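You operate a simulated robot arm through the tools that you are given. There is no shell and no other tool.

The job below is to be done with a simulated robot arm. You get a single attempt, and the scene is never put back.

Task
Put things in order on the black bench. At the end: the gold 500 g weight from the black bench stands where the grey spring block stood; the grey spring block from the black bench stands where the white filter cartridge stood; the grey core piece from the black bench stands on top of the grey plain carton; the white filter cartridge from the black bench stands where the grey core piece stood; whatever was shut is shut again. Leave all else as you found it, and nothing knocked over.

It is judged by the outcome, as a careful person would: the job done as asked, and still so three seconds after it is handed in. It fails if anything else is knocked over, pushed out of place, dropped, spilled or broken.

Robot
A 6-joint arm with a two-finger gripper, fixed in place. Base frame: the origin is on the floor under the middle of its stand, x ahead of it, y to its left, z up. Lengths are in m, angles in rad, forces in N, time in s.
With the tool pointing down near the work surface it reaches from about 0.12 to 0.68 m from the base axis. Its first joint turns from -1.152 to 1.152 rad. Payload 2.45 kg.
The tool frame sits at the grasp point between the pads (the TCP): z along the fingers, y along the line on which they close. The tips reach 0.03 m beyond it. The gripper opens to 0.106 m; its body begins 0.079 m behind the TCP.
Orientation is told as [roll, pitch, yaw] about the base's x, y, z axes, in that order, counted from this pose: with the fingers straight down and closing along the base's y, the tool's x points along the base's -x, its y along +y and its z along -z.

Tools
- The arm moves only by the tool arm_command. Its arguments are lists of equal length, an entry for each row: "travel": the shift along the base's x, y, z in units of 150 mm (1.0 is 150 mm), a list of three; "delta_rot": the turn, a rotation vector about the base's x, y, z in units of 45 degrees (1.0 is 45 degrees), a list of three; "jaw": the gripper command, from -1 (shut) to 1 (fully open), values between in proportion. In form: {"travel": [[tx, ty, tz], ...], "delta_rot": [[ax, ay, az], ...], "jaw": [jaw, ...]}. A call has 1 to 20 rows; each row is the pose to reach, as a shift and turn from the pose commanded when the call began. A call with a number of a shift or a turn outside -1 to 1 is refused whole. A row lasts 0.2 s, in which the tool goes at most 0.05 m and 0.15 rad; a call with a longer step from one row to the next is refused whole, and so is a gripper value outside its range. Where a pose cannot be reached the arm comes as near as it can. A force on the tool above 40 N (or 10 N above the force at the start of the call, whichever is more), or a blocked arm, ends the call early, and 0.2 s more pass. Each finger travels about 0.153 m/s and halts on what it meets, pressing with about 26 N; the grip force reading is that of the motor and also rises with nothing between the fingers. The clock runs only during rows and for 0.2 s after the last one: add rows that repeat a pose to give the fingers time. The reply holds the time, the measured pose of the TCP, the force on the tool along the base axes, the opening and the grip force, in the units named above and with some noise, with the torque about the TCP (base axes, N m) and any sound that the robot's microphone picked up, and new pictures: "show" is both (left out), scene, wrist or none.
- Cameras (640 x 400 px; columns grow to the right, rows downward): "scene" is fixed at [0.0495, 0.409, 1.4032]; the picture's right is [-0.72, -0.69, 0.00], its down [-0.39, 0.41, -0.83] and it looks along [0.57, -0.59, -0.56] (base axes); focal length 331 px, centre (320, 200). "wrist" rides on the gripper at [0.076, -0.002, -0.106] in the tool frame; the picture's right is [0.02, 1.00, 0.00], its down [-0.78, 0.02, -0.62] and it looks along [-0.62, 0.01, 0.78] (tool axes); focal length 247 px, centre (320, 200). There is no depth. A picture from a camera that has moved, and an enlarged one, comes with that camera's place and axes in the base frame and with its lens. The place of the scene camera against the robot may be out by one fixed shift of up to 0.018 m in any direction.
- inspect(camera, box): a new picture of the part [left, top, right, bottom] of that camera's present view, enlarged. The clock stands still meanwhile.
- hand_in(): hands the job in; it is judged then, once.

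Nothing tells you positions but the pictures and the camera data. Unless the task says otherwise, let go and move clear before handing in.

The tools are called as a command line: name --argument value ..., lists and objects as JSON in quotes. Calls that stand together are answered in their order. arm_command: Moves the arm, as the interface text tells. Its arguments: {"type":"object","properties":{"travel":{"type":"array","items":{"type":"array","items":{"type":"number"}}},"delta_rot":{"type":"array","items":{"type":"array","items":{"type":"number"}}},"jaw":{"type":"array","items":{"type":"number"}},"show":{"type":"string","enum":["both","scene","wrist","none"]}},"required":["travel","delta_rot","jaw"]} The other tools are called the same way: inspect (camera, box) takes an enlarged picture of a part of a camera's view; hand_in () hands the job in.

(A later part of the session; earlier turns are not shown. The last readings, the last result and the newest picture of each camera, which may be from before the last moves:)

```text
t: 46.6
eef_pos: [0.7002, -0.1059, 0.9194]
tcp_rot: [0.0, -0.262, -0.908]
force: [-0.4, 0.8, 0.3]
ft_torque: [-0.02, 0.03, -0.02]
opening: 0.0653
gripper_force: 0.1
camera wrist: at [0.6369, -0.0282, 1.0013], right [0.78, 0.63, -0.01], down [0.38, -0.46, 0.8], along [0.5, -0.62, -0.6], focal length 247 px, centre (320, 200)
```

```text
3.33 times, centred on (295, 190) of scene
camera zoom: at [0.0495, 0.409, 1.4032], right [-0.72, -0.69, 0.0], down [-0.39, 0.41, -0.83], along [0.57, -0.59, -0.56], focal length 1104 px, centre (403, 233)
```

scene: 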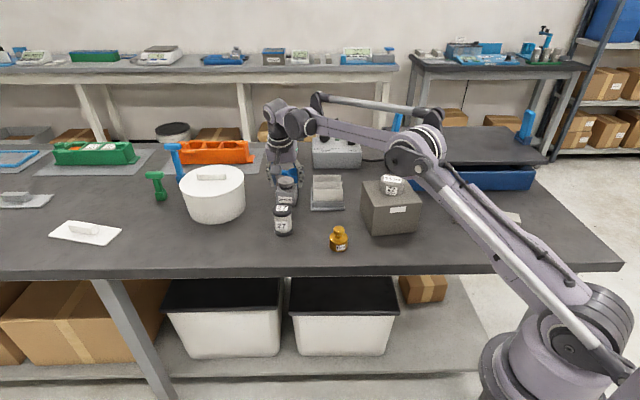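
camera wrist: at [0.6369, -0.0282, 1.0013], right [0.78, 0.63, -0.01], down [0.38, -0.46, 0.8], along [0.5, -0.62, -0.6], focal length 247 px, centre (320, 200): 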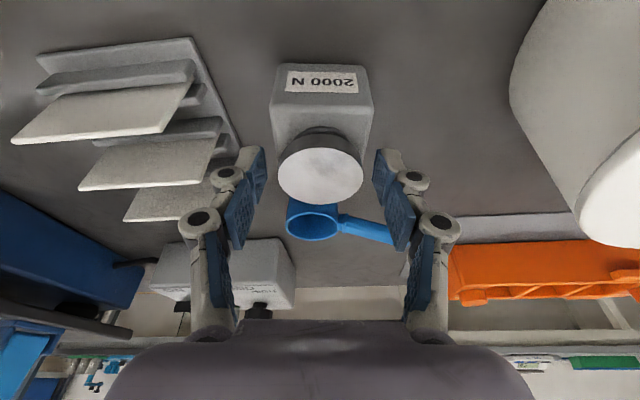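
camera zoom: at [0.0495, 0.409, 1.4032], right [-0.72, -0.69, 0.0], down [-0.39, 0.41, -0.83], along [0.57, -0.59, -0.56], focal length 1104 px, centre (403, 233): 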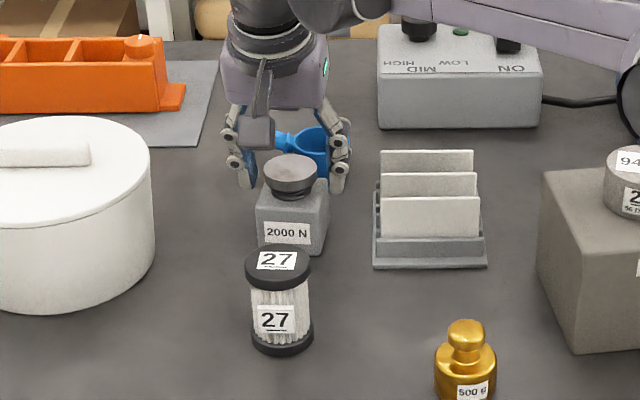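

arm_command --travel '[[0, 0, -0.06], [0, 0, -0.12], [0, 0, -0.18], [0, 0, -0.24], [0, 0, -0.3], [0, 0, -0.32], [0, 0, -0.32]]' --delta_rot '[[0, 0, 0], [0, 0, 0], [0, 0, 0], [0, 0, 0], [0, 0, 0], [0, 0, 0], [0, 0, 0]]' --jaw '[0.23, 0.23, 0.23, 0.23, 0.23, 0.23, 0.23]'

inspect --camera "wrist" --box '[200, 60, 440, 300]'

inspect --camera "scene" --box '[235, 130, 355, 250]'

```text
t: 48.2
eef_pos: [0.7008, -0.1068, 0.8705]
tcp_rot: [-0.001, -0.263, -0.907]
force: [0.1, 0.1, 0.0]
ft_torque: [-0.01, -0.01, 0.05]
opening: 0.0651
gripper_force: 0.0
camera wrist: at [0.6374, -0.0282, 0.9522], right [0.78, 0.63, -0.01], down [0.38, -0.46, 0.8], along [0.5, -0.62, -0.6], focal length 247 px, centre (320, 200)
```

scene: 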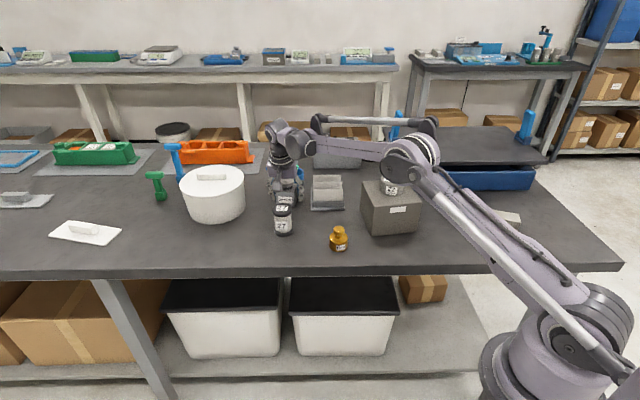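
wrist: 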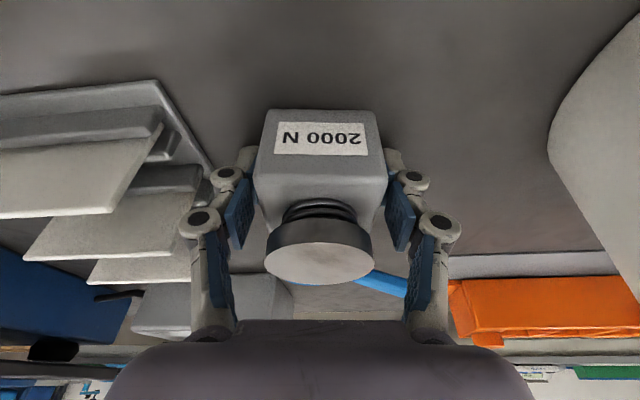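

```text
1.67 times, centred on (320, 180) of wrist
camera zoom: at [0.6374, -0.0282, 0.9522], right [0.78, 0.63, -0.01], down [0.38, -0.46, 0.8], along [0.5, -0.62, -0.6], focal length 412 px, centre (320, 233)
```

zoom: 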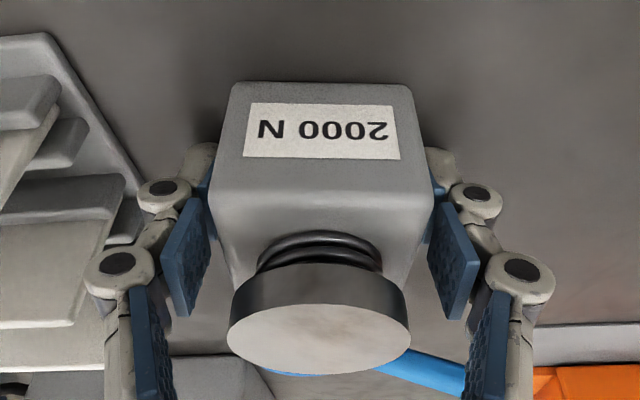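

```text
3.33 times, centred on (295, 190) of scene
camera zoom: at [0.0495, 0.409, 1.4032], right [-0.72, -0.69, 0.0], down [-0.39, 0.41, -0.83], along [0.57, -0.59, -0.56], focal length 1104 px, centre (403, 233)
```

zoom: 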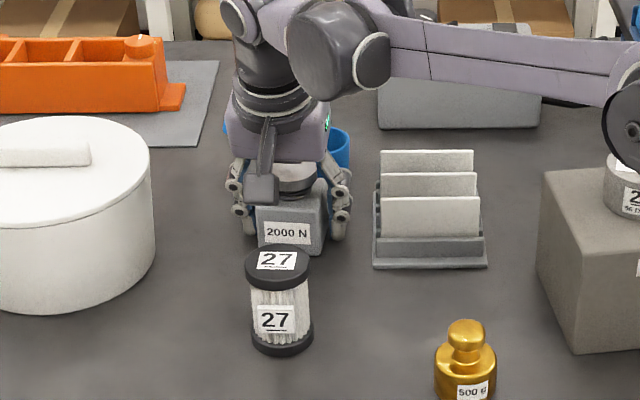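

The pads sit either side of the block body with no contact force, so I'll close.

arm_command --travel '[[0, 0, 0], [0, 0, 0], [0, 0, 0], [0, 0, 0]]' --delta_rot '[[0, 0, 0], [0, 0, 0], [0, 0, 0], [0, 0, 0]]' --jaw '[0.1, -0.1, -1, -1]'

inspect --camera "scene" --box '[235, 130, 355, 250]'

```text
t: 49.2
eef_pos: [0.7018, -0.1064, 0.8709]
tcp_rot: [0.0, -0.263, -0.908]
force: [-1.4, -0.1, 0.1]
ft_torque: [-0.08, 0.12, 0.01]
opening: 0.0558
gripper_force: 26.0
camera wrist: at [0.6373, -0.0282, 0.9524], right [0.78, 0.63, -0.01], down [0.38, -0.46, 0.8], along [0.5, -0.62, -0.6], focal length 247 px, centre (320, 200)
```

scene: 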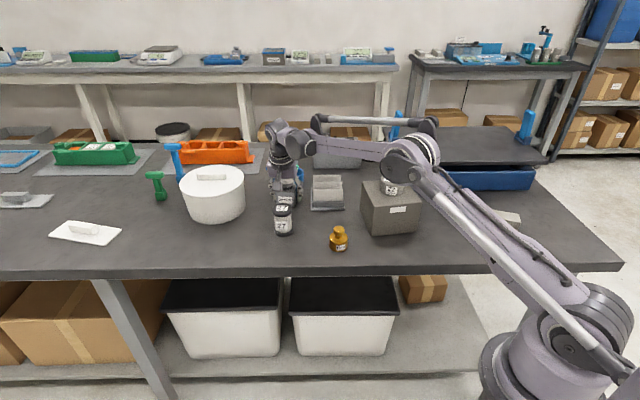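
wrist: 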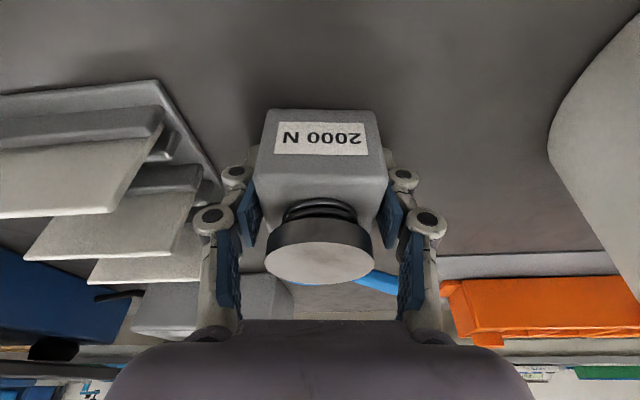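

```text
3.33 times, centred on (295, 190) of scene
camera zoom: at [0.0495, 0.409, 1.4032], right [-0.72, -0.69, 0.0], down [-0.39, 0.41, -0.83], along [0.57, -0.59, -0.56], focal length 1104 px, centre (403, 233)
```

zoom: 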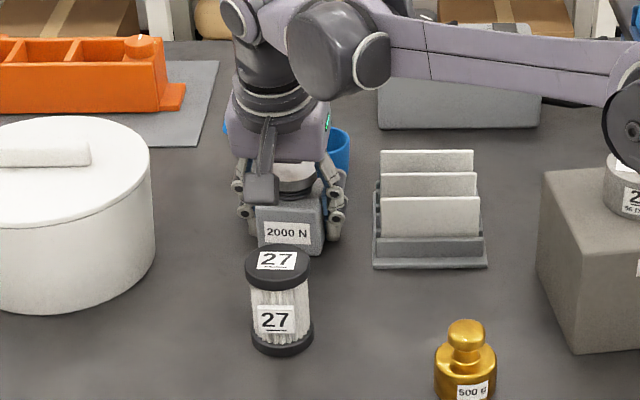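

The block is gripped with a 56 mm opening. I'll lift gently and watch the load.

arm_command --travel '[[0, 0, 0.02], [0, 0, 0.05], [0, 0, 0.12], [0, 0, 0.2], [0, 0, 0.3], [0, 0, 0.4], [0, 0, 0.4]]' --delta_rot '[[0, 0, 0], [0, 0, 0], [0, 0, 0], [0, 0, 0], [0, 0, 0], [0, 0, 0], [0, 0, 0]]' --jaw '[-1, -1, -1, -1, -1, -1, -1]'

inspect --camera "scene" --box '[235, 130, 355, 250]'

```text
t: 50.8
eef_pos: [0.6999, -0.1066, 0.9311]
tcp_rot: [0.0, -0.263, -0.909]
force: [0.0, 0.2, -5.7]
ft_torque: [-0.01, 0.0, -0.02]
opening: 0.0559
gripper_force: 26.1
camera wrist: at [0.6362, -0.0282, 1.0123], right [0.78, 0.63, -0.01], down [0.38, -0.46, 0.8], along [0.5, -0.62, -0.6], focal length 247 px, centre (320, 200)
```

scene: 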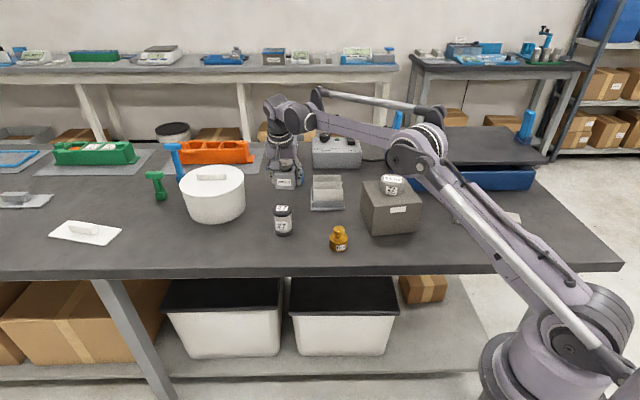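
wrist: 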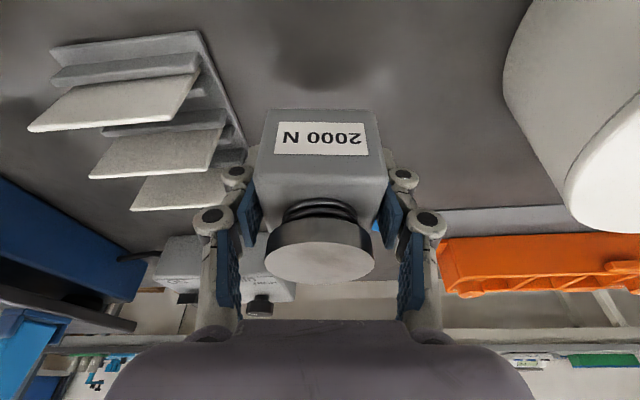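

```text
3.33 times, centred on (295, 190) of scene
camera zoom: at [0.0497, 0.409, 1.4032], right [-0.72, -0.69, 0.0], down [-0.39, 0.41, -0.83], along [0.57, -0.59, -0.56], focal length 1104 px, centre (403, 233)
```

zoom: 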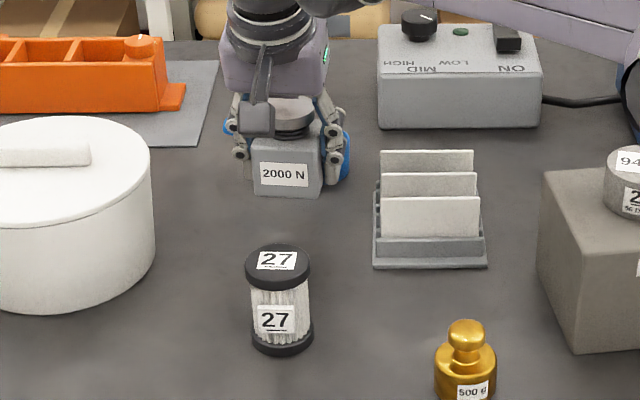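

The load is about 5.5 N and steady. I'll raise further while pulling inward, then carry it over the rack while turning to the earlier yaw.

arm_command --travel '[[-0.05, 0, 0.1], [-0.1, 0, 0.2], [-0.18, 0, 0.32], [-0.26, 0, 0.44], [-0.3, 0, 0.52], [-0.3, 0, 0.52]]' --delta_rot '[[0, 0, 0], [0, 0, 0], [0, 0, 0], [0, 0, 0], [0, 0, 0], [0, 0, 0]]' --jaw '[-1, -1, -1, -1, -1, -1]' --show "none"

arm_command --travel '[[-0.04, -0.1, 0], [-0.1, -0.25, 0], [-0.16, -0.4, 0], [-0.22, -0.6, 0], [-0.28, -0.8, 0], [-0.36, -1.0, 0], [-0.36, -1.0, 0]]' --delta_rot '[[0, 0, -0.12], [0, 0, -0.25], [0, 0, -0.38], [0, 0, -0.5], [0, 0, -0.62], [0, 0, -0.622], [0, 0, -0.622]]' --jaw '[-1, -1, -1, -1, -1, -1, -1]'

```text
t: 52.2
eef_pos: [0.6549, -0.1049, 1.0093]
tcp_rot: [-0.001, -0.261, -0.908]
force: [0.8, 0.3, -6.3]
ft_torque: [0.0, 0.03, 0.01]
opening: 0.0557
gripper_force: 26.1
```

```text
t: 53.8
eef_pos: [0.6, -0.2569, 1.0077]
tcp_rot: [0.0, -0.262, -1.396]
force: [-0.3, 0.4, -6.8]
ft_torque: [0.02, 0.0, 0.03]
opening: 0.0559
gripper_force: 25.7
camera wrist: at [0.5819, -0.1575, 1.0891], right [0.98, 0.19, -0.01], down [0.12, -0.58, 0.8], along [0.15, -0.79, -0.6], focal length 247 px, centre (320, 200)
```

scene: 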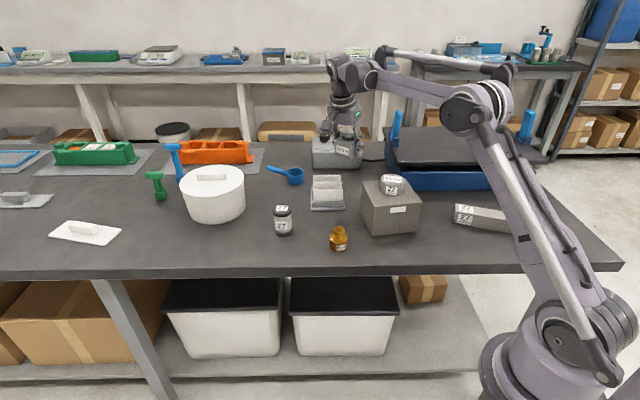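
wrist: 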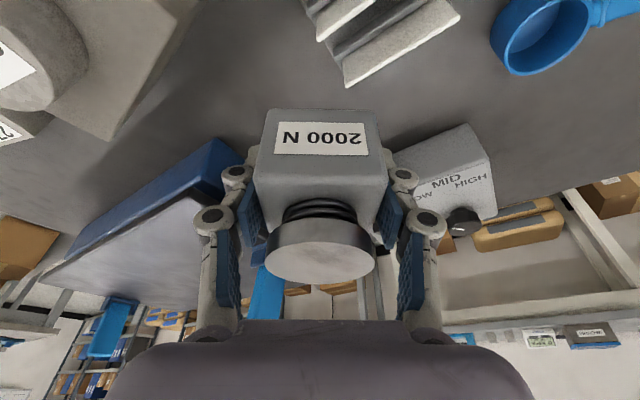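

arm_command --travel '[[-0.02, -0.1, -0.03], [-0.04, -0.25, -0.06], [-0.06, -0.4, -0.09], [-0.087, -0.513, -0.12], [-0.087, -0.513, -0.12]]' --delta_rot '[[0, 0, 0], [0, 0, 0], [0, 0, 0], [0, 0, 0], [0, 0, 0]]' --jaw '[-1, -1, -1, -1, -1]'

inspect --camera "scene" --box '[300, 110, 420, 230]'

```text
t: 55.0
eef_pos: [0.5881, -0.333, 0.9895]
tcp_rot: [0.0, -0.262, -1.397]
force: [0.1, 0.2, -6.6]
ft_torque: [0.03, 0.04, -0.01]
opening: 0.0556
gripper_force: 26.0
camera wrist: at [0.5697, -0.2333, 1.0715], right [0.98, 0.19, -0.01], down [0.12, -0.58, 0.8], along [0.15, -0.79, -0.6], focal length 247 px, centre (320, 200)
```

scene: 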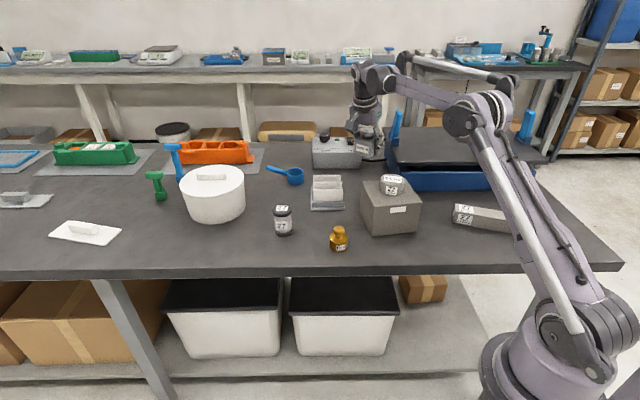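
wrist: 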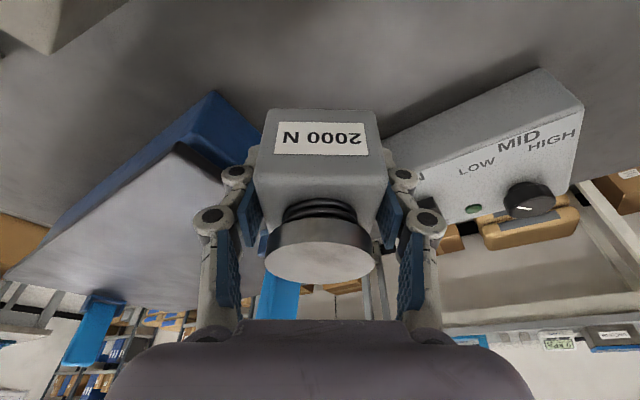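

```text
3.33 times, centred on (360, 170) of scene
camera zoom: at [0.0497, 0.4089, 1.4032], right [-0.72, -0.69, 0.0], down [-0.39, 0.41, -0.83], along [0.57, -0.59, -0.56], focal length 1104 px, centre (187, 300)
```

zoom: 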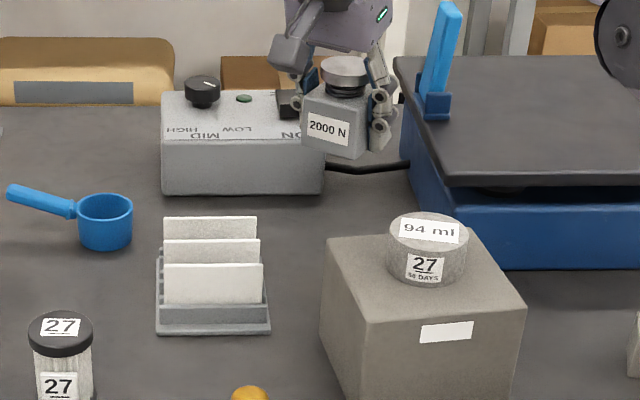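

The block is over the cartridge's old spot in the same pose I used before. I'll lower it to just above the bench.

arm_command --travel '[[0, 0, -0.12], [0, 0, -0.26], [0, 0, -0.42], [0, 0, -0.58], [0, 0, -0.7], [0, 0, -0.745], [0, 0, -0.745]]' --delta_rot '[[0, 0, 0], [0, 0, 0], [0, 0, 0], [0, 0, 0], [0, 0, 0], [0, 0, 0], [0, 0, 0]]' --jaw '[-1, -1, -1, -1, -1, -1, -1]'

inspect --camera "scene" --box '[300, 110, 420, 230]'

```text
t: 56.6
eef_pos: [0.587, -0.3342, 0.8792]
tcp_rot: [-0.001, -0.262, -1.396]
force: [-0.2, -0.2, -6.6]
ft_torque: [0.0, -0.01, -0.03]
opening: 0.0557
gripper_force: 26.1
camera wrist: at [0.5681, -0.2357, 0.9615], right [0.98, 0.19, -0.01], down [0.12, -0.58, 0.8], along [0.15, -0.79, -0.6], focal length 247 px, centre (320, 200)
```

scene: 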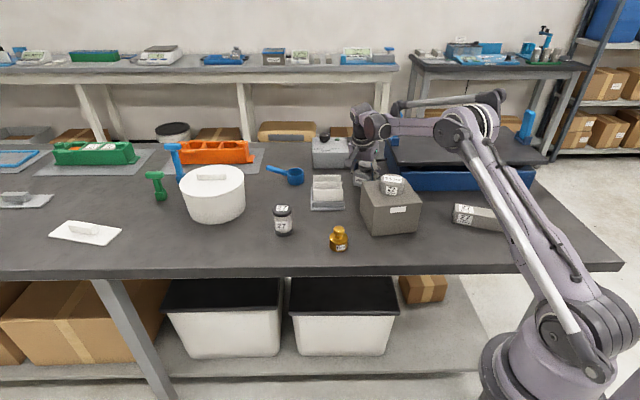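
wrist: 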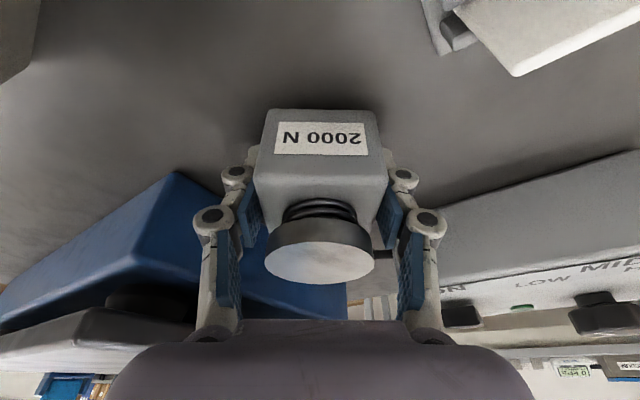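

```text
3.33 times, centred on (360, 170) of scene
camera zoom: at [0.0496, 0.4089, 1.4032], right [-0.72, -0.69, 0.0], down [-0.39, 0.41, -0.83], along [0.57, -0.59, -0.56], focal length 1104 px, centre (187, 300)
```

zoom: 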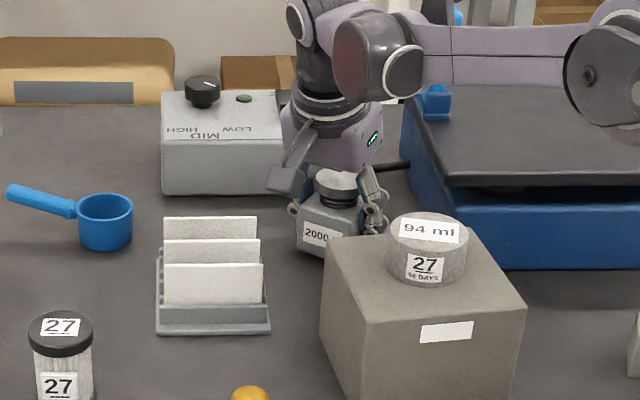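

arm_command --travel '[[0, 0, -0.015], [0, 0, -0.03], [0, 0, -0.03]]' --delta_rot '[[0, 0, 0], [0, 0, 0], [0, 0, 0]]' --jaw '[-1, -1, -1]' --show "none"

arm_command --travel '[[0, 0, -0.007], [0, 0, -0.013], [0, 0, -0.013]]' --delta_rot '[[0, 0, 0], [0, 0, 0], [0, 0, 0]]' --jaw '[-1, -1, -1]' --show "none"

```text
t: 57.4
eef_pos: [0.5877, -0.3341, 0.8748]
tcp_rot: [-0.001, -0.26, -1.397]
force: [0.7, -0.1, -7.6]
ft_torque: [0.0, 0.0, 0.0]
opening: 0.0559
gripper_force: 26.0
```

```text
t: 58.2
eef_pos: [0.5881, -0.3349, 0.8732]
tcp_rot: [0.001, -0.261, -1.397]
force: [0.0, -0.2, -7.5]
ft_torque: [-0.03, -0.01, -0.01]
opening: 0.0555
gripper_force: 26.2
```

arm_command --travel '[[0, 0, -0.005], [0, 0, -0.01], [0, 0, -0.01]]' --delta_rot '[[0, 0, 0], [0, 0, 0], [0, 0, 0]]' --jaw '[-1, -1, -1]' --show "none"

```text
t: 59.0
eef_pos: [0.5879, -0.3342, 0.8699]
tcp_rot: [0.0, -0.262, -1.396]
force: [0.0, 0.5, -6.7]
ft_torque: [0.0, 0.03, 0.01]
opening: 0.0557
gripper_force: 26.2
```

arm_command --travel '[[0, 0, -0.004], [0, 0, -0.007], [0, 0, -0.007]]' --delta_rot '[[0, 0, 0], [0, 0, 0], [0, 0, 0]]' --jaw '[-1, -1, -1]' --show "none"

inspect --camera "scene" --box '[340, 150, 400, 210]'

```text
t: 59.8
eef_pos: [0.5881, -0.3349, 0.8701]
tcp_rot: [0.0, -0.262, -1.398]
force: [1.8, 1.1, 0.7]
ft_torque: [0.19, 0.2, -0.07]
opening: 0.0559
gripper_force: 26.2
```

```text
6.67 times, centred on (370, 180) of scene
camera zoom: at [0.0496, 0.409, 1.4032], right [-0.72, -0.69, 0.0], down [-0.39, 0.41, -0.83], along [0.57, -0.59, -0.56], focal length 2209 px, centre (-13, 333)
```

zoom: 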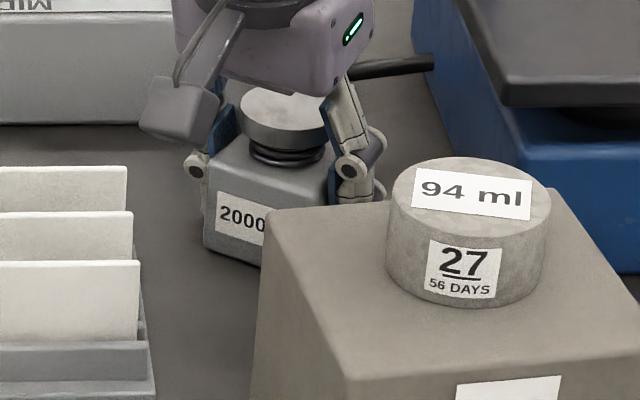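

arm_command --travel '[[0, 0, -0.002], [0, 0, -0.004], [0, 0, -0.004]]' --delta_rot '[[0, 0, 0], [0, 0, 0], [0, 0, 0]]' --jaw '[-1, -1, -1]' --show "none"

```text
t: 60.6
eef_pos: [0.589, -0.334, 0.871]
tcp_rot: [0.002, -0.263, -1.397]
force: [3.6, 2.1, 15.0]
ft_torque: [0.46, 0.04, -0.04]
opening: 0.0557
gripper_force: 26.5
```

The block is seated. I'll ease off slightly and open the fingers.

arm_command --travel '[[0, 0, 0.003], [0, 0, 0.003], [0, 0, 0.003], [0, 0, 0.003], [0, 0, 0.003], [0, 0, 0.003]]' --delta_rot '[[0, 0, 0], [0, 0, 0], [0, 0, 0], [0, 0, 0], [0, 0, 0], [0, 0, 0]]' --jaw '[-0.5, 0.08, 0.15, 0.3, 0.45, 0.45]'

inspect --camera "scene" --box '[300, 110, 420, 230]'

inspect --camera "wrist" --box '[200, 60, 440, 300]'

```text
t: 62.0
eef_pos: [0.5884, -0.3333, 0.8705]
tcp_rot: [0.001, -0.263, -1.397]
force: [0.1, -0.1, 0.4]
ft_torque: [0.01, -0.01, 0.01]
opening: 0.077
gripper_force: 0.0
camera wrist: at [0.5692, -0.235, 0.9521], right [0.98, 0.19, -0.01], down [0.12, -0.58, 0.8], along [0.15, -0.79, -0.6], focal length 247 px, centre (320, 200)
```

scene: 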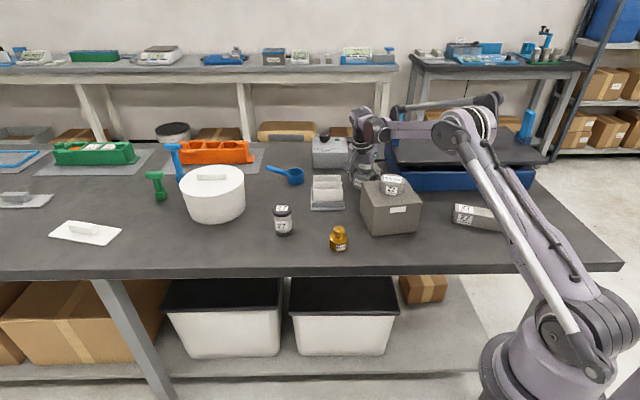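
wrist: 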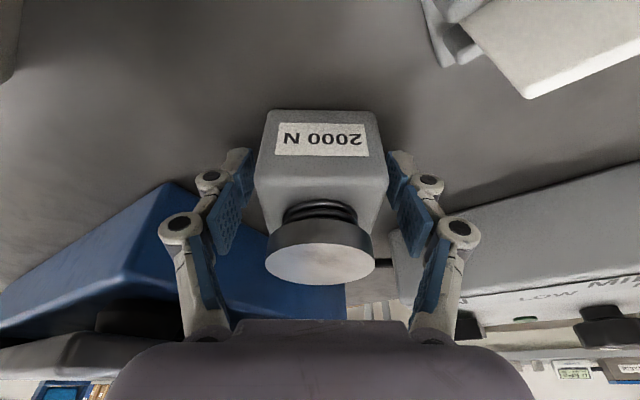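

```text
3.33 times, centred on (360, 170) of scene
camera zoom: at [0.0495, 0.409, 1.4032], right [-0.72, -0.69, 0.0], down [-0.39, 0.41, -0.83], along [0.57, -0.59, -0.56], focal length 1104 px, centre (187, 300)
```

zoom: 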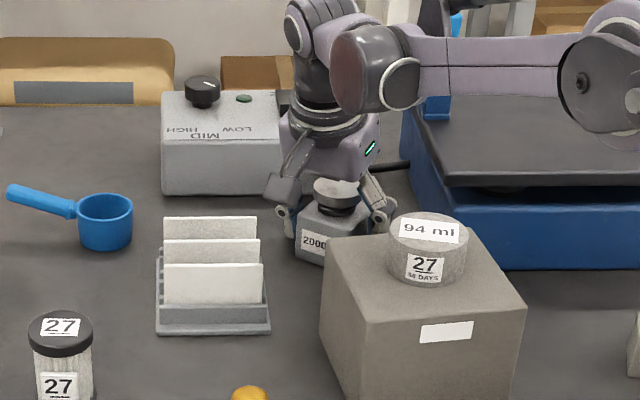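

```text
1.67 times, centred on (320, 180) of wrist
camera zoom: at [0.5692, -0.235, 0.9521], right [0.98, 0.19, -0.01], down [0.12, -0.58, 0.8], along [0.15, -0.79, -0.6], focal length 412 px, centre (320, 233)
```

zoom: 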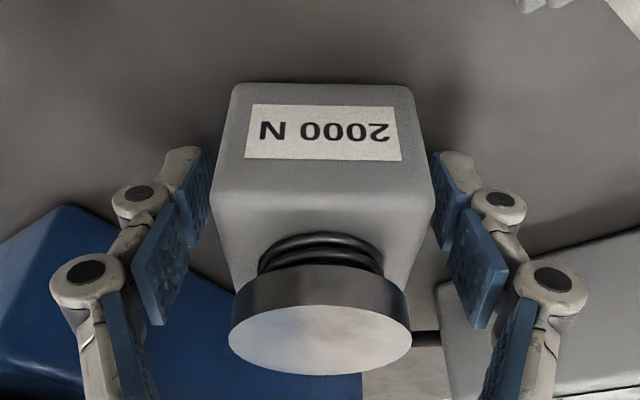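

The block is released with clear gaps on both sides. I'll rise straight up, then head for the gold weight by way of the space over the rack.

arm_command --travel '[[0, 0, 0.06], [0, 0, 0.16], [0, 0, 0.3], [0, 0, 0.46], [0, 0, 0.64], [0, 0, 0.8], [0, 0, 0.8]]' --delta_rot '[[0, 0, 0], [0, 0, 0], [0, 0, 0], [0, 0, 0], [0, 0, 0], [0, 0, 0], [0, 0, 0]]' --jaw '[0.45, 0.45, 0.45, 0.45, 0.45, 0.45, 0.45]'

inspect --camera "scene" --box '[300, 110, 420, 230]'

inspect --camera "wrist" --box '[200, 20, 440, 220]'

```text
t: 63.6
eef_pos: [0.5864, -0.3329, 0.9902]
tcp_rot: [-0.002, -0.262, -1.396]
force: [0.8, -0.6, -0.3]
ft_torque: [0.0, -0.02, -0.02]
opening: 0.0771
gripper_force: 0.2
camera wrist: at [0.5687, -0.2344, 1.072], right [0.98, 0.19, -0.01], down [0.12, -0.58, 0.8], along [0.15, -0.79, -0.6], focal length 247 px, centre (320, 200)
```

scene: 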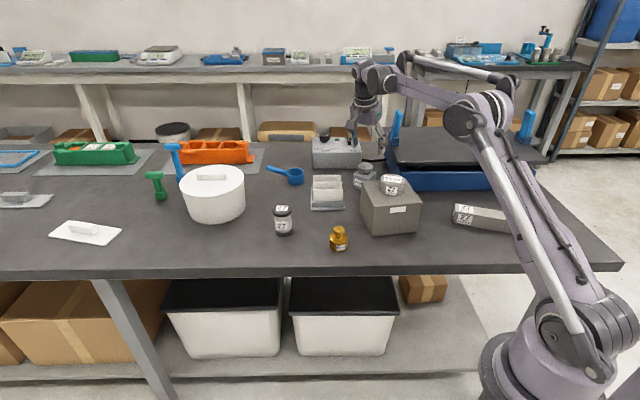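
wrist: 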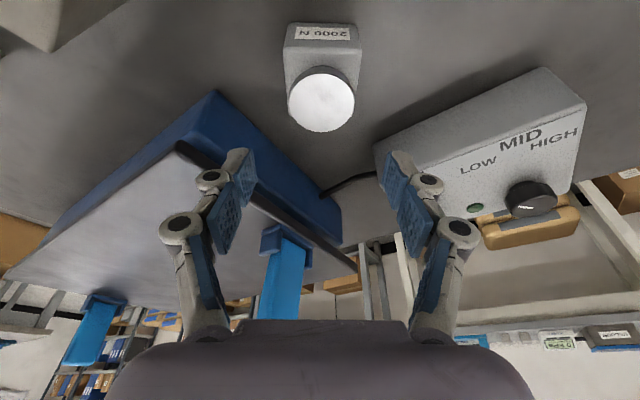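

```text
3.33 times, centred on (360, 170) of scene
camera zoom: at [0.0495, 0.409, 1.4032], right [-0.72, -0.69, 0.0], down [-0.39, 0.41, -0.83], along [0.57, -0.59, -0.56], focal length 1104 px, centre (187, 300)
```

zoom: 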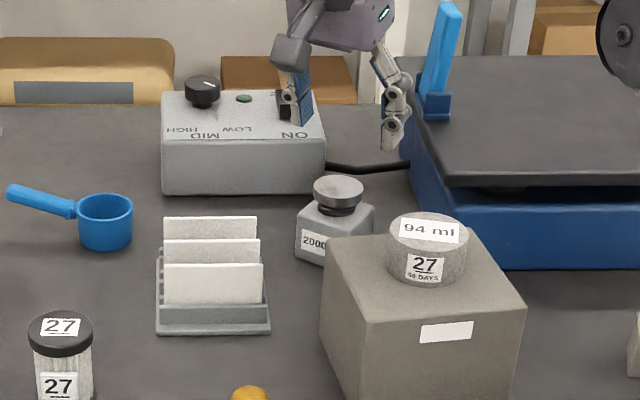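

```text
2.00 times, centred on (320, 120) of wrist
camera zoom: at [0.5687, -0.2344, 1.072], right [0.98, 0.19, -0.01], down [0.12, -0.58, 0.8], along [0.15, -0.79, -0.6], focal length 494 px, centre (320, 360)
```

zoom: 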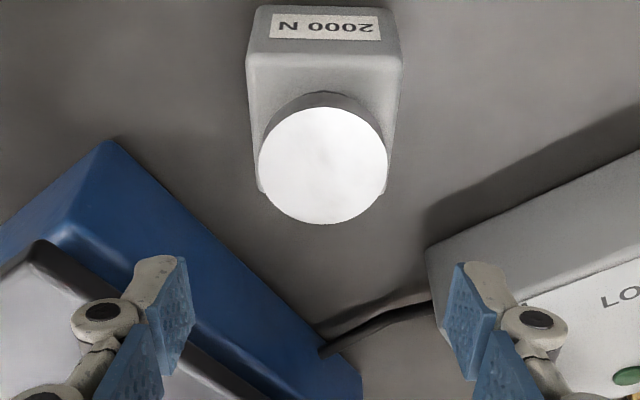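

The spring block is upright at (0.589, -0.334), where the cartridge stood. I'll move over to the gold weight, turning the jaw on the way.

arm_command --travel '[[0.0, 0.1, 0.05], [0.0, 0.28, 0.12], [0.0, 0.46, 0.2], [0.0, 0.64, 0.25], [0.0, 0.82, 0.25], [0.0, 1.0, 0.25]]' --delta_rot '[[0, 0, 0], [0, 0, 0], [0, 0, 0], [0, 0, 0], [0, 0, 0], [0, 0, 0]]' --jaw '[0.45, 0.45, 0.45, 0.45, 0.45, 0.45]' --show "none"

arm_command --travel '[[-0.12, 0.12, 0], [-0.26, 0.26, 0], [-0.42, 0.42, 0], [-0.58, 0.58, 0], [-0.74, 0.72, 0], [-0.87, 0.81, 0], [-0.87, 0.81, 0]]' --delta_rot '[[0, 0, 0.12], [0, 0, 0.25], [0, 0, 0.38], [0, 0, 0.5], [0, 0, 0.62], [0, 0, 0.622], [0, 0, 0.622]]' --jaw '[0.45, 0.45, 0.45, 0.45, 0.45, 0.45, 0.45]'

inspect --camera "wrist" --box '[220, 0, 420, 200]'

```text
t: 65.0
eef_pos: [0.589, -0.1816, 1.0283]
tcp_rot: [-0.001, -0.262, -1.399]
force: [0.4, 0.0, -0.7]
ft_torque: [-0.02, 0.0, 0.03]
opening: 0.0772
gripper_force: 0.0
```

```text
t: 66.6
eef_pos: [0.4575, -0.0618, 1.0248]
tcp_rot: [-0.001, -0.262, -0.908]
force: [-0.3, -0.5, 0.4]
ft_torque: [0.01, 0.0, -0.03]
opening: 0.0768
gripper_force: 0.0
camera wrist: at [0.3939, 0.0165, 1.1072], right [0.78, 0.63, -0.01], down [0.38, -0.46, 0.8], along [0.5, -0.62, -0.6], focal length 247 px, centre (320, 200)
```

scene: 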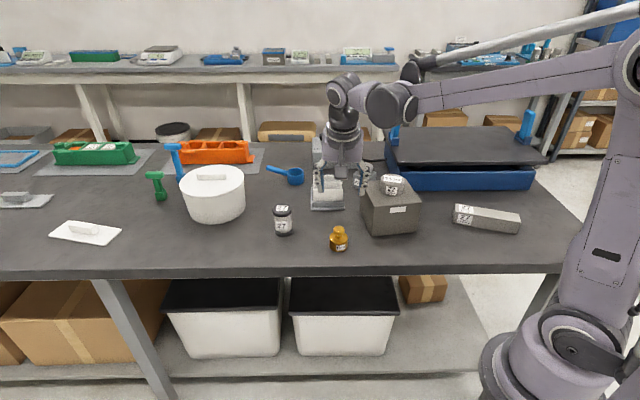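
wrist: 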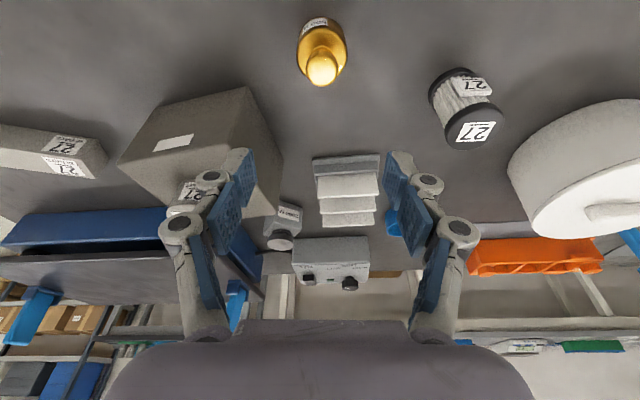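

```text
2.00 times, centred on (320, 100) of wrist
camera zoom: at [0.3939, 0.0165, 1.1072], right [0.78, 0.63, -0.01], down [0.38, -0.46, 0.8], along [0.5, -0.62, -0.6], focal length 494 px, centre (320, 400)
```

zoom: 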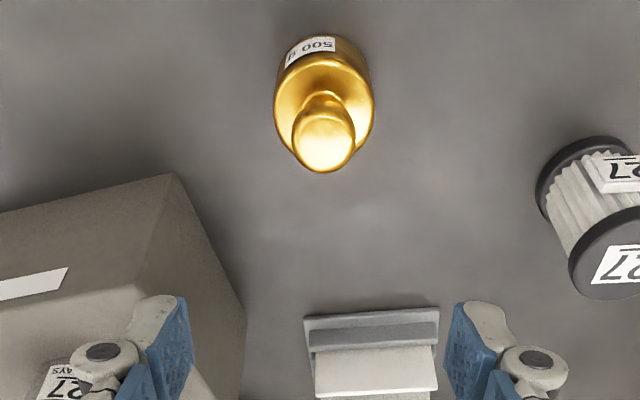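

The weight is centred on the closing line. I'll descend partway and re-check its position along the other axis.

arm_command --travel '[[0, 0, -0.15], [0, 0, -0.3], [0, 0, -0.45], [0, 0, -0.58], [0, 0, -0.58]]' --delta_rot '[[0, 0, 0], [0, 0, 0], [0, 0, 0], [0, 0, 0], [0, 0, 0]]' --jaw '[0.45, 0.45, 0.45, 0.45, 0.45]'

inspect --camera "wrist" --box '[220, 20, 420, 220]'

inspect --camera "scene" --box '[290, 150, 410, 270]'

```text
t: 67.8
eef_pos: [0.4573, -0.0625, 0.9403]
tcp_rot: [-0.001, -0.262, -0.906]
force: [-0.4, 0.7, 0.3]
ft_torque: [-0.01, 0.0, -0.02]
opening: 0.0767
gripper_force: 0.1
camera wrist: at [0.3942, 0.016, 1.0213], right [0.78, 0.63, -0.01], down [0.38, -0.46, 0.8], along [0.5, -0.62, -0.6], focal length 247 px, centre (320, 200)
```

scene: 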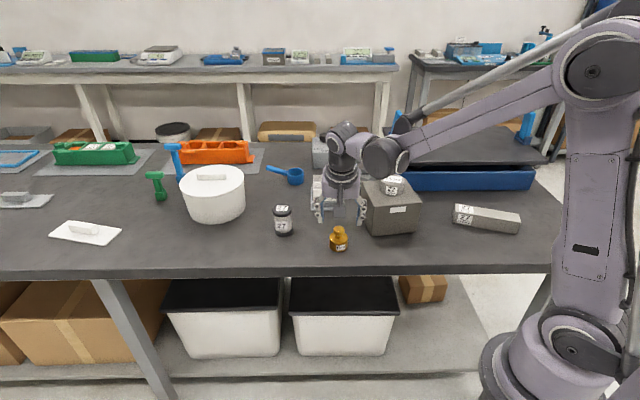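
wrist: 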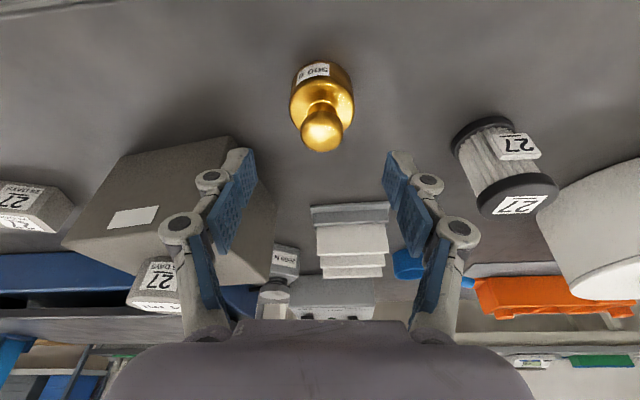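

```text
2.00 times, centred on (320, 120) of wrist
camera zoom: at [0.3942, 0.016, 1.0213], right [0.78, 0.63, -0.01], down [0.38, -0.46, 0.8], along [0.5, -0.62, -0.6], focal length 494 px, centre (320, 360)
```

zoom: 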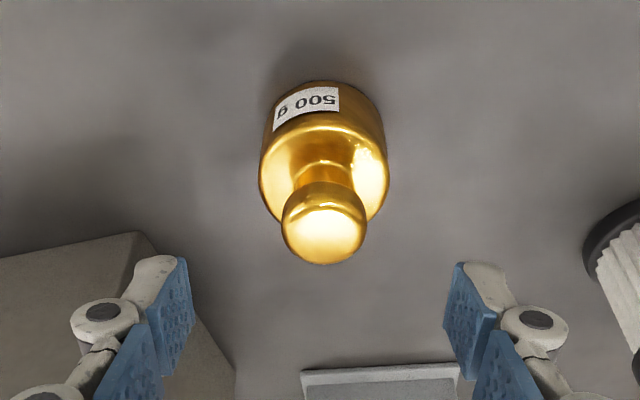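

```text
3.33 times, centred on (350, 210) of scene
camera zoom: at [0.0495, 0.409, 1.4032], right [-0.72, -0.69, 0.0], down [-0.39, 0.41, -0.83], along [0.57, -0.59, -0.56], focal length 1104 px, centre (220, 167)
```

zoom: 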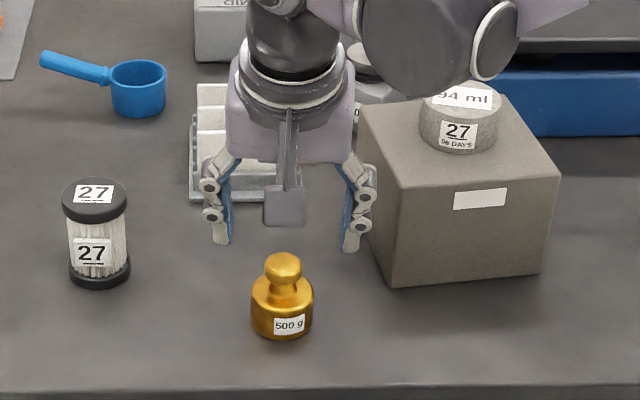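

arm_command --travel '[[-0.007, 0.02, -0.1], [-0.007, 0.02, -0.2], [-0.007, 0.02, -0.3], [-0.007, 0.02, -0.4], [-0.007, 0.02, -0.465], [-0.007, 0.02, -0.465]]' --delta_rot '[[0, 0, 0], [0, 0, 0], [0, 0, 0], [0, 0, 0], [0, 0, 0], [0, 0, 0]]' --jaw '[0.45, 0.45, 0.45, 0.45, 0.45, 0.45]'

inspect --camera "wrist" --box '[220, 60, 420, 260]'

inspect --camera "scene" --box '[290, 150, 410, 270]'

```text
t: 69.2
eef_pos: [0.4566, -0.0599, 0.8706]
tcp_rot: [0.001, -0.262, -0.908]
force: [0.7, 0.0, -0.5]
ft_torque: [-0.04, -0.03, -0.04]
opening: 0.0769
gripper_force: 0.1
camera wrist: at [0.3935, 0.0193, 0.9522], right [0.78, 0.63, -0.01], down [0.38, -0.46, 0.8], along [0.5, -0.62, -0.6], focal length 247 px, centre (320, 200)
```

scene: 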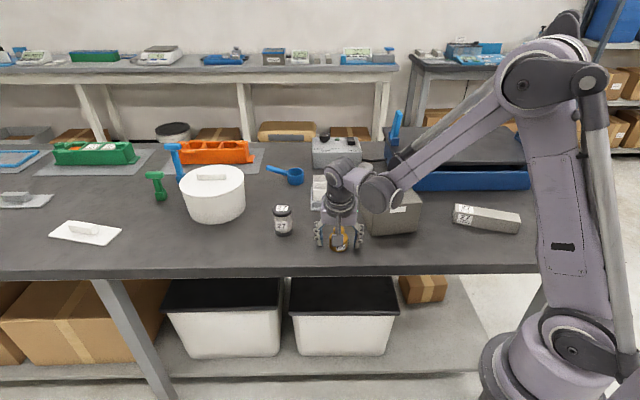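
wrist: 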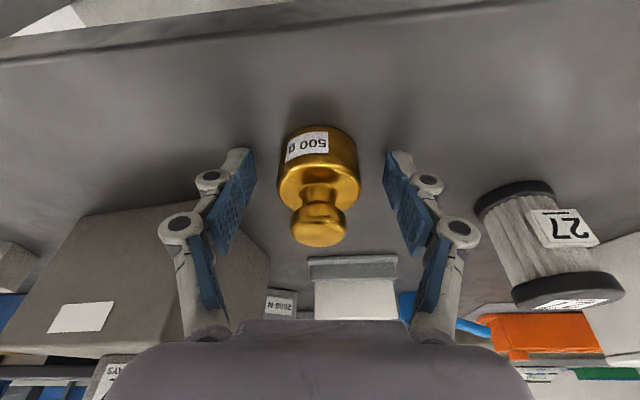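

```text
2.00 times, centred on (320, 160) of wrist
camera zoom: at [0.3935, 0.0193, 0.9522], right [0.78, 0.63, -0.01], down [0.38, -0.46, 0.8], along [0.5, -0.62, -0.6], focal length 494 px, centre (320, 280)
```

zoom: 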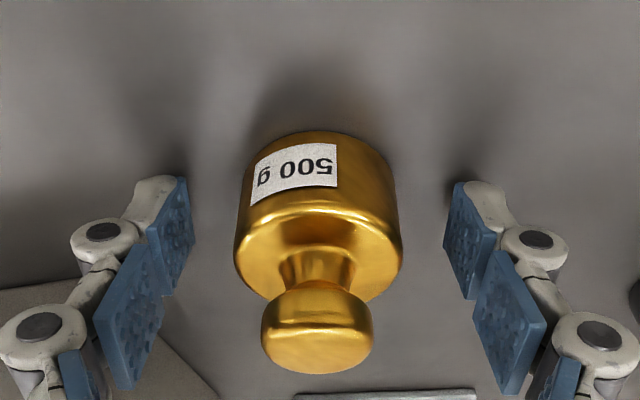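

```text
3.33 times, centred on (350, 210) of scene
camera zoom: at [0.0495, 0.409, 1.4032], right [-0.72, -0.69, 0.0], down [-0.39, 0.41, -0.83], along [0.57, -0.59, -0.56], focal length 1104 px, centre (220, 167)
```

zoom: 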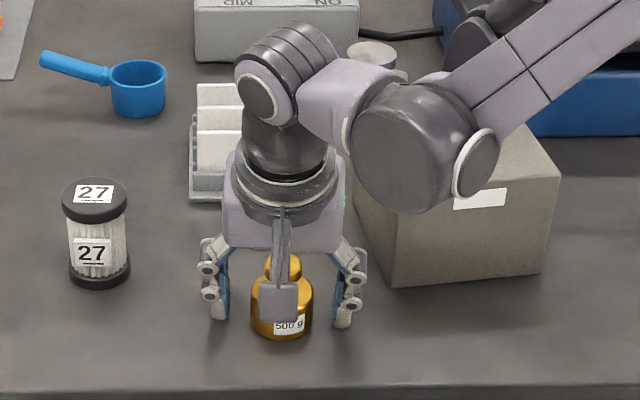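

The pads are either side of the weight body, so I'll close gently.

arm_command --travel '[[0, 0, 0], [0, 0, 0], [0, 0, 0], [0, 0, 0], [0, 0, 0]]' --delta_rot '[[0, 0, 0], [0, 0, 0], [0, 0, 0], [0, 0, 0], [0, 0, 0]]' --jaw '[0.2, 0.0, -0.3, -1, -1]'

inspect --camera "wrist" --box '[220, 60, 420, 260]'

inspect --camera "scene" --box '[300, 180, 380, 260]'

```text
t: 70.4
eef_pos: [0.4571, -0.0592, 0.8703]
tcp_rot: [0.0, -0.263, -0.907]
force: [-1.8, 2.4, 15.6]
ft_torque: [-0.02, 0.05, 0.08]
opening: 0.0462
gripper_force: 25.7
camera wrist: at [0.3935, 0.0194, 0.9526], right [0.78, 0.63, -0.01], down [0.38, -0.46, 0.8], along [0.51, -0.62, -0.6], focal length 247 px, centre (320, 200)
```

scene: 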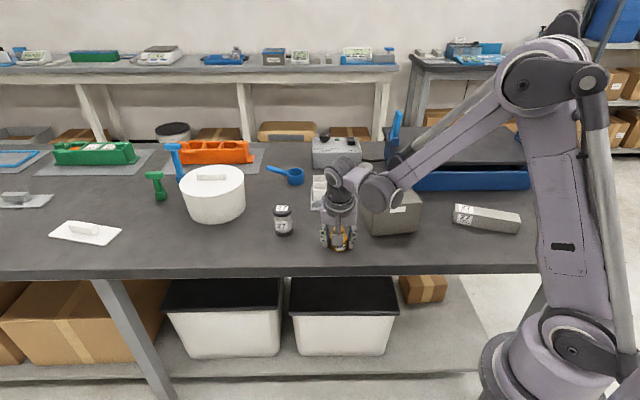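
wrist: 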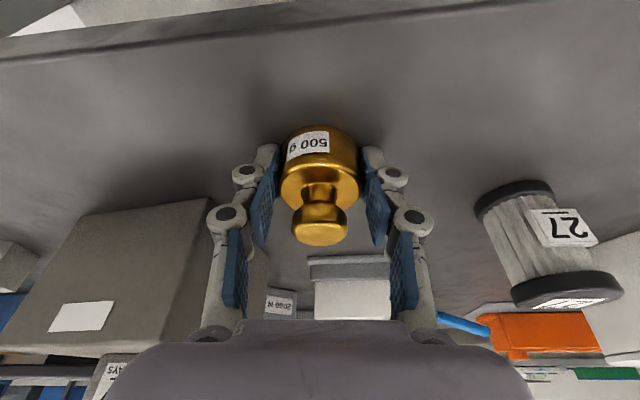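

```text
2.00 times, centred on (320, 160) of wrist
camera zoom: at [0.3935, 0.0194, 0.9526], right [0.78, 0.63, -0.01], down [0.38, -0.46, 0.8], along [0.51, -0.62, -0.6], focal length 494 px, centre (320, 280)
```

zoom: 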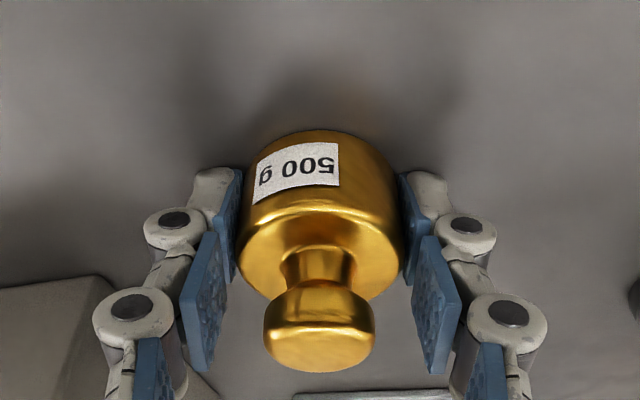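

```text
5.00 times, centred on (340, 220) of scene
camera zoom: at [0.0493, 0.4091, 1.4032], right [-0.72, -0.69, 0.0], down [-0.39, 0.41, -0.83], along [0.57, -0.59, -0.56], focal length 1657 px, centre (220, 100)
```

zoom: 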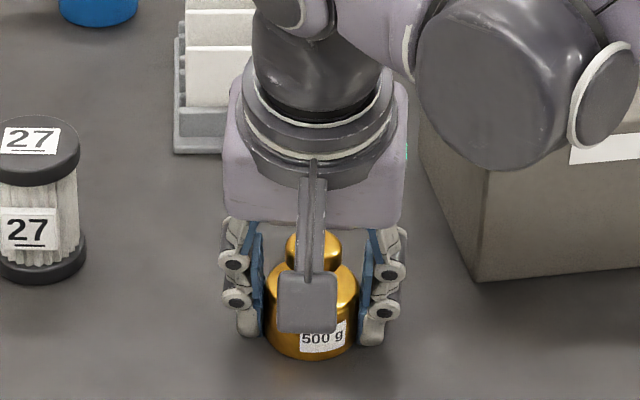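

The weight is gripped with a 46 mm opening. I'll lift slowly.

arm_command --travel '[[0, 0, 0.015], [0, 0, 0.04], [0, 0, 0.1], [0, 0, 0.2], [0, 0, 0.35], [0, 0, 0.5], [0, 0, 0.5]]' --delta_rot '[[0, 0, 0], [0, 0, 0], [0, 0, 0], [0, 0, 0], [0, 0, 0], [0, 0, 0], [0, 0, 0]]' --jaw '[-1, -1, -1, -1, -1, -1, -1]'

inspect --camera "scene" --box '[290, 150, 390, 250]'

inspect --camera "wrist" --box '[220, 60, 420, 260]'

```text
t: 72.0
eef_pos: [0.4577, -0.0585, 0.9459]
tcp_rot: [0.0, -0.263, -0.908]
force: [-0.2, -0.2, -4.8]
ft_torque: [0.02, 0.02, 0.03]
opening: 0.0461
gripper_force: 25.8
camera wrist: at [0.3939, 0.0196, 1.0279], right [0.78, 0.63, -0.01], down [0.38, -0.46, 0.8], along [0.5, -0.62, -0.6], focal length 247 px, centre (320, 200)
```

scene: 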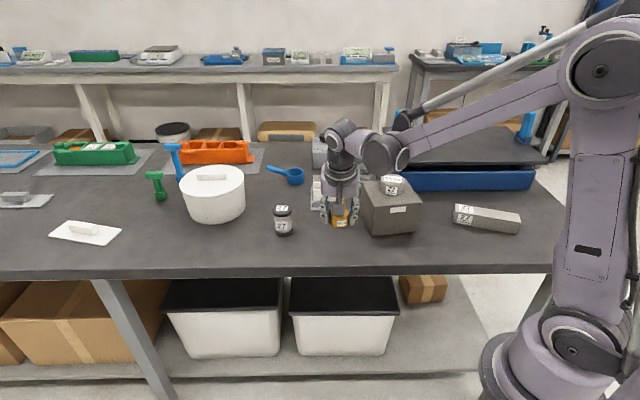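
wrist: 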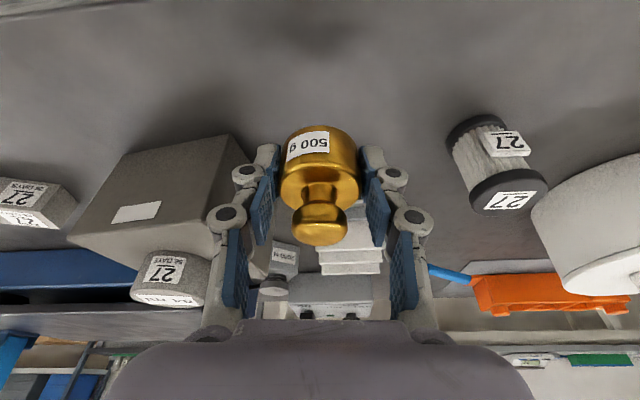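

```text
4.00 times, centred on (340, 200) of scene
camera zoom: at [0.0496, 0.409, 1.4032], right [-0.72, -0.69, 0.0], down [-0.39, 0.41, -0.83], along [0.57, -0.59, -0.56], focal length 1325 px, centre (240, 200)
```

zoom: 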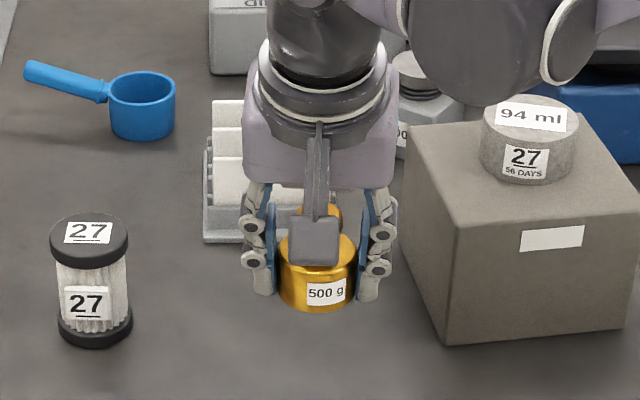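

```text
2.00 times, centred on (320, 160) of wrist
camera zoom: at [0.3939, 0.0196, 1.0279], right [0.78, 0.63, -0.01], down [0.38, -0.46, 0.8], along [0.5, -0.62, -0.6], focal length 494 px, centre (320, 280)
```

zoom: 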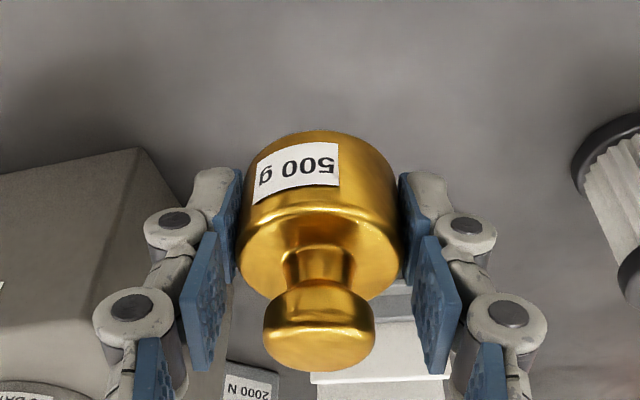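

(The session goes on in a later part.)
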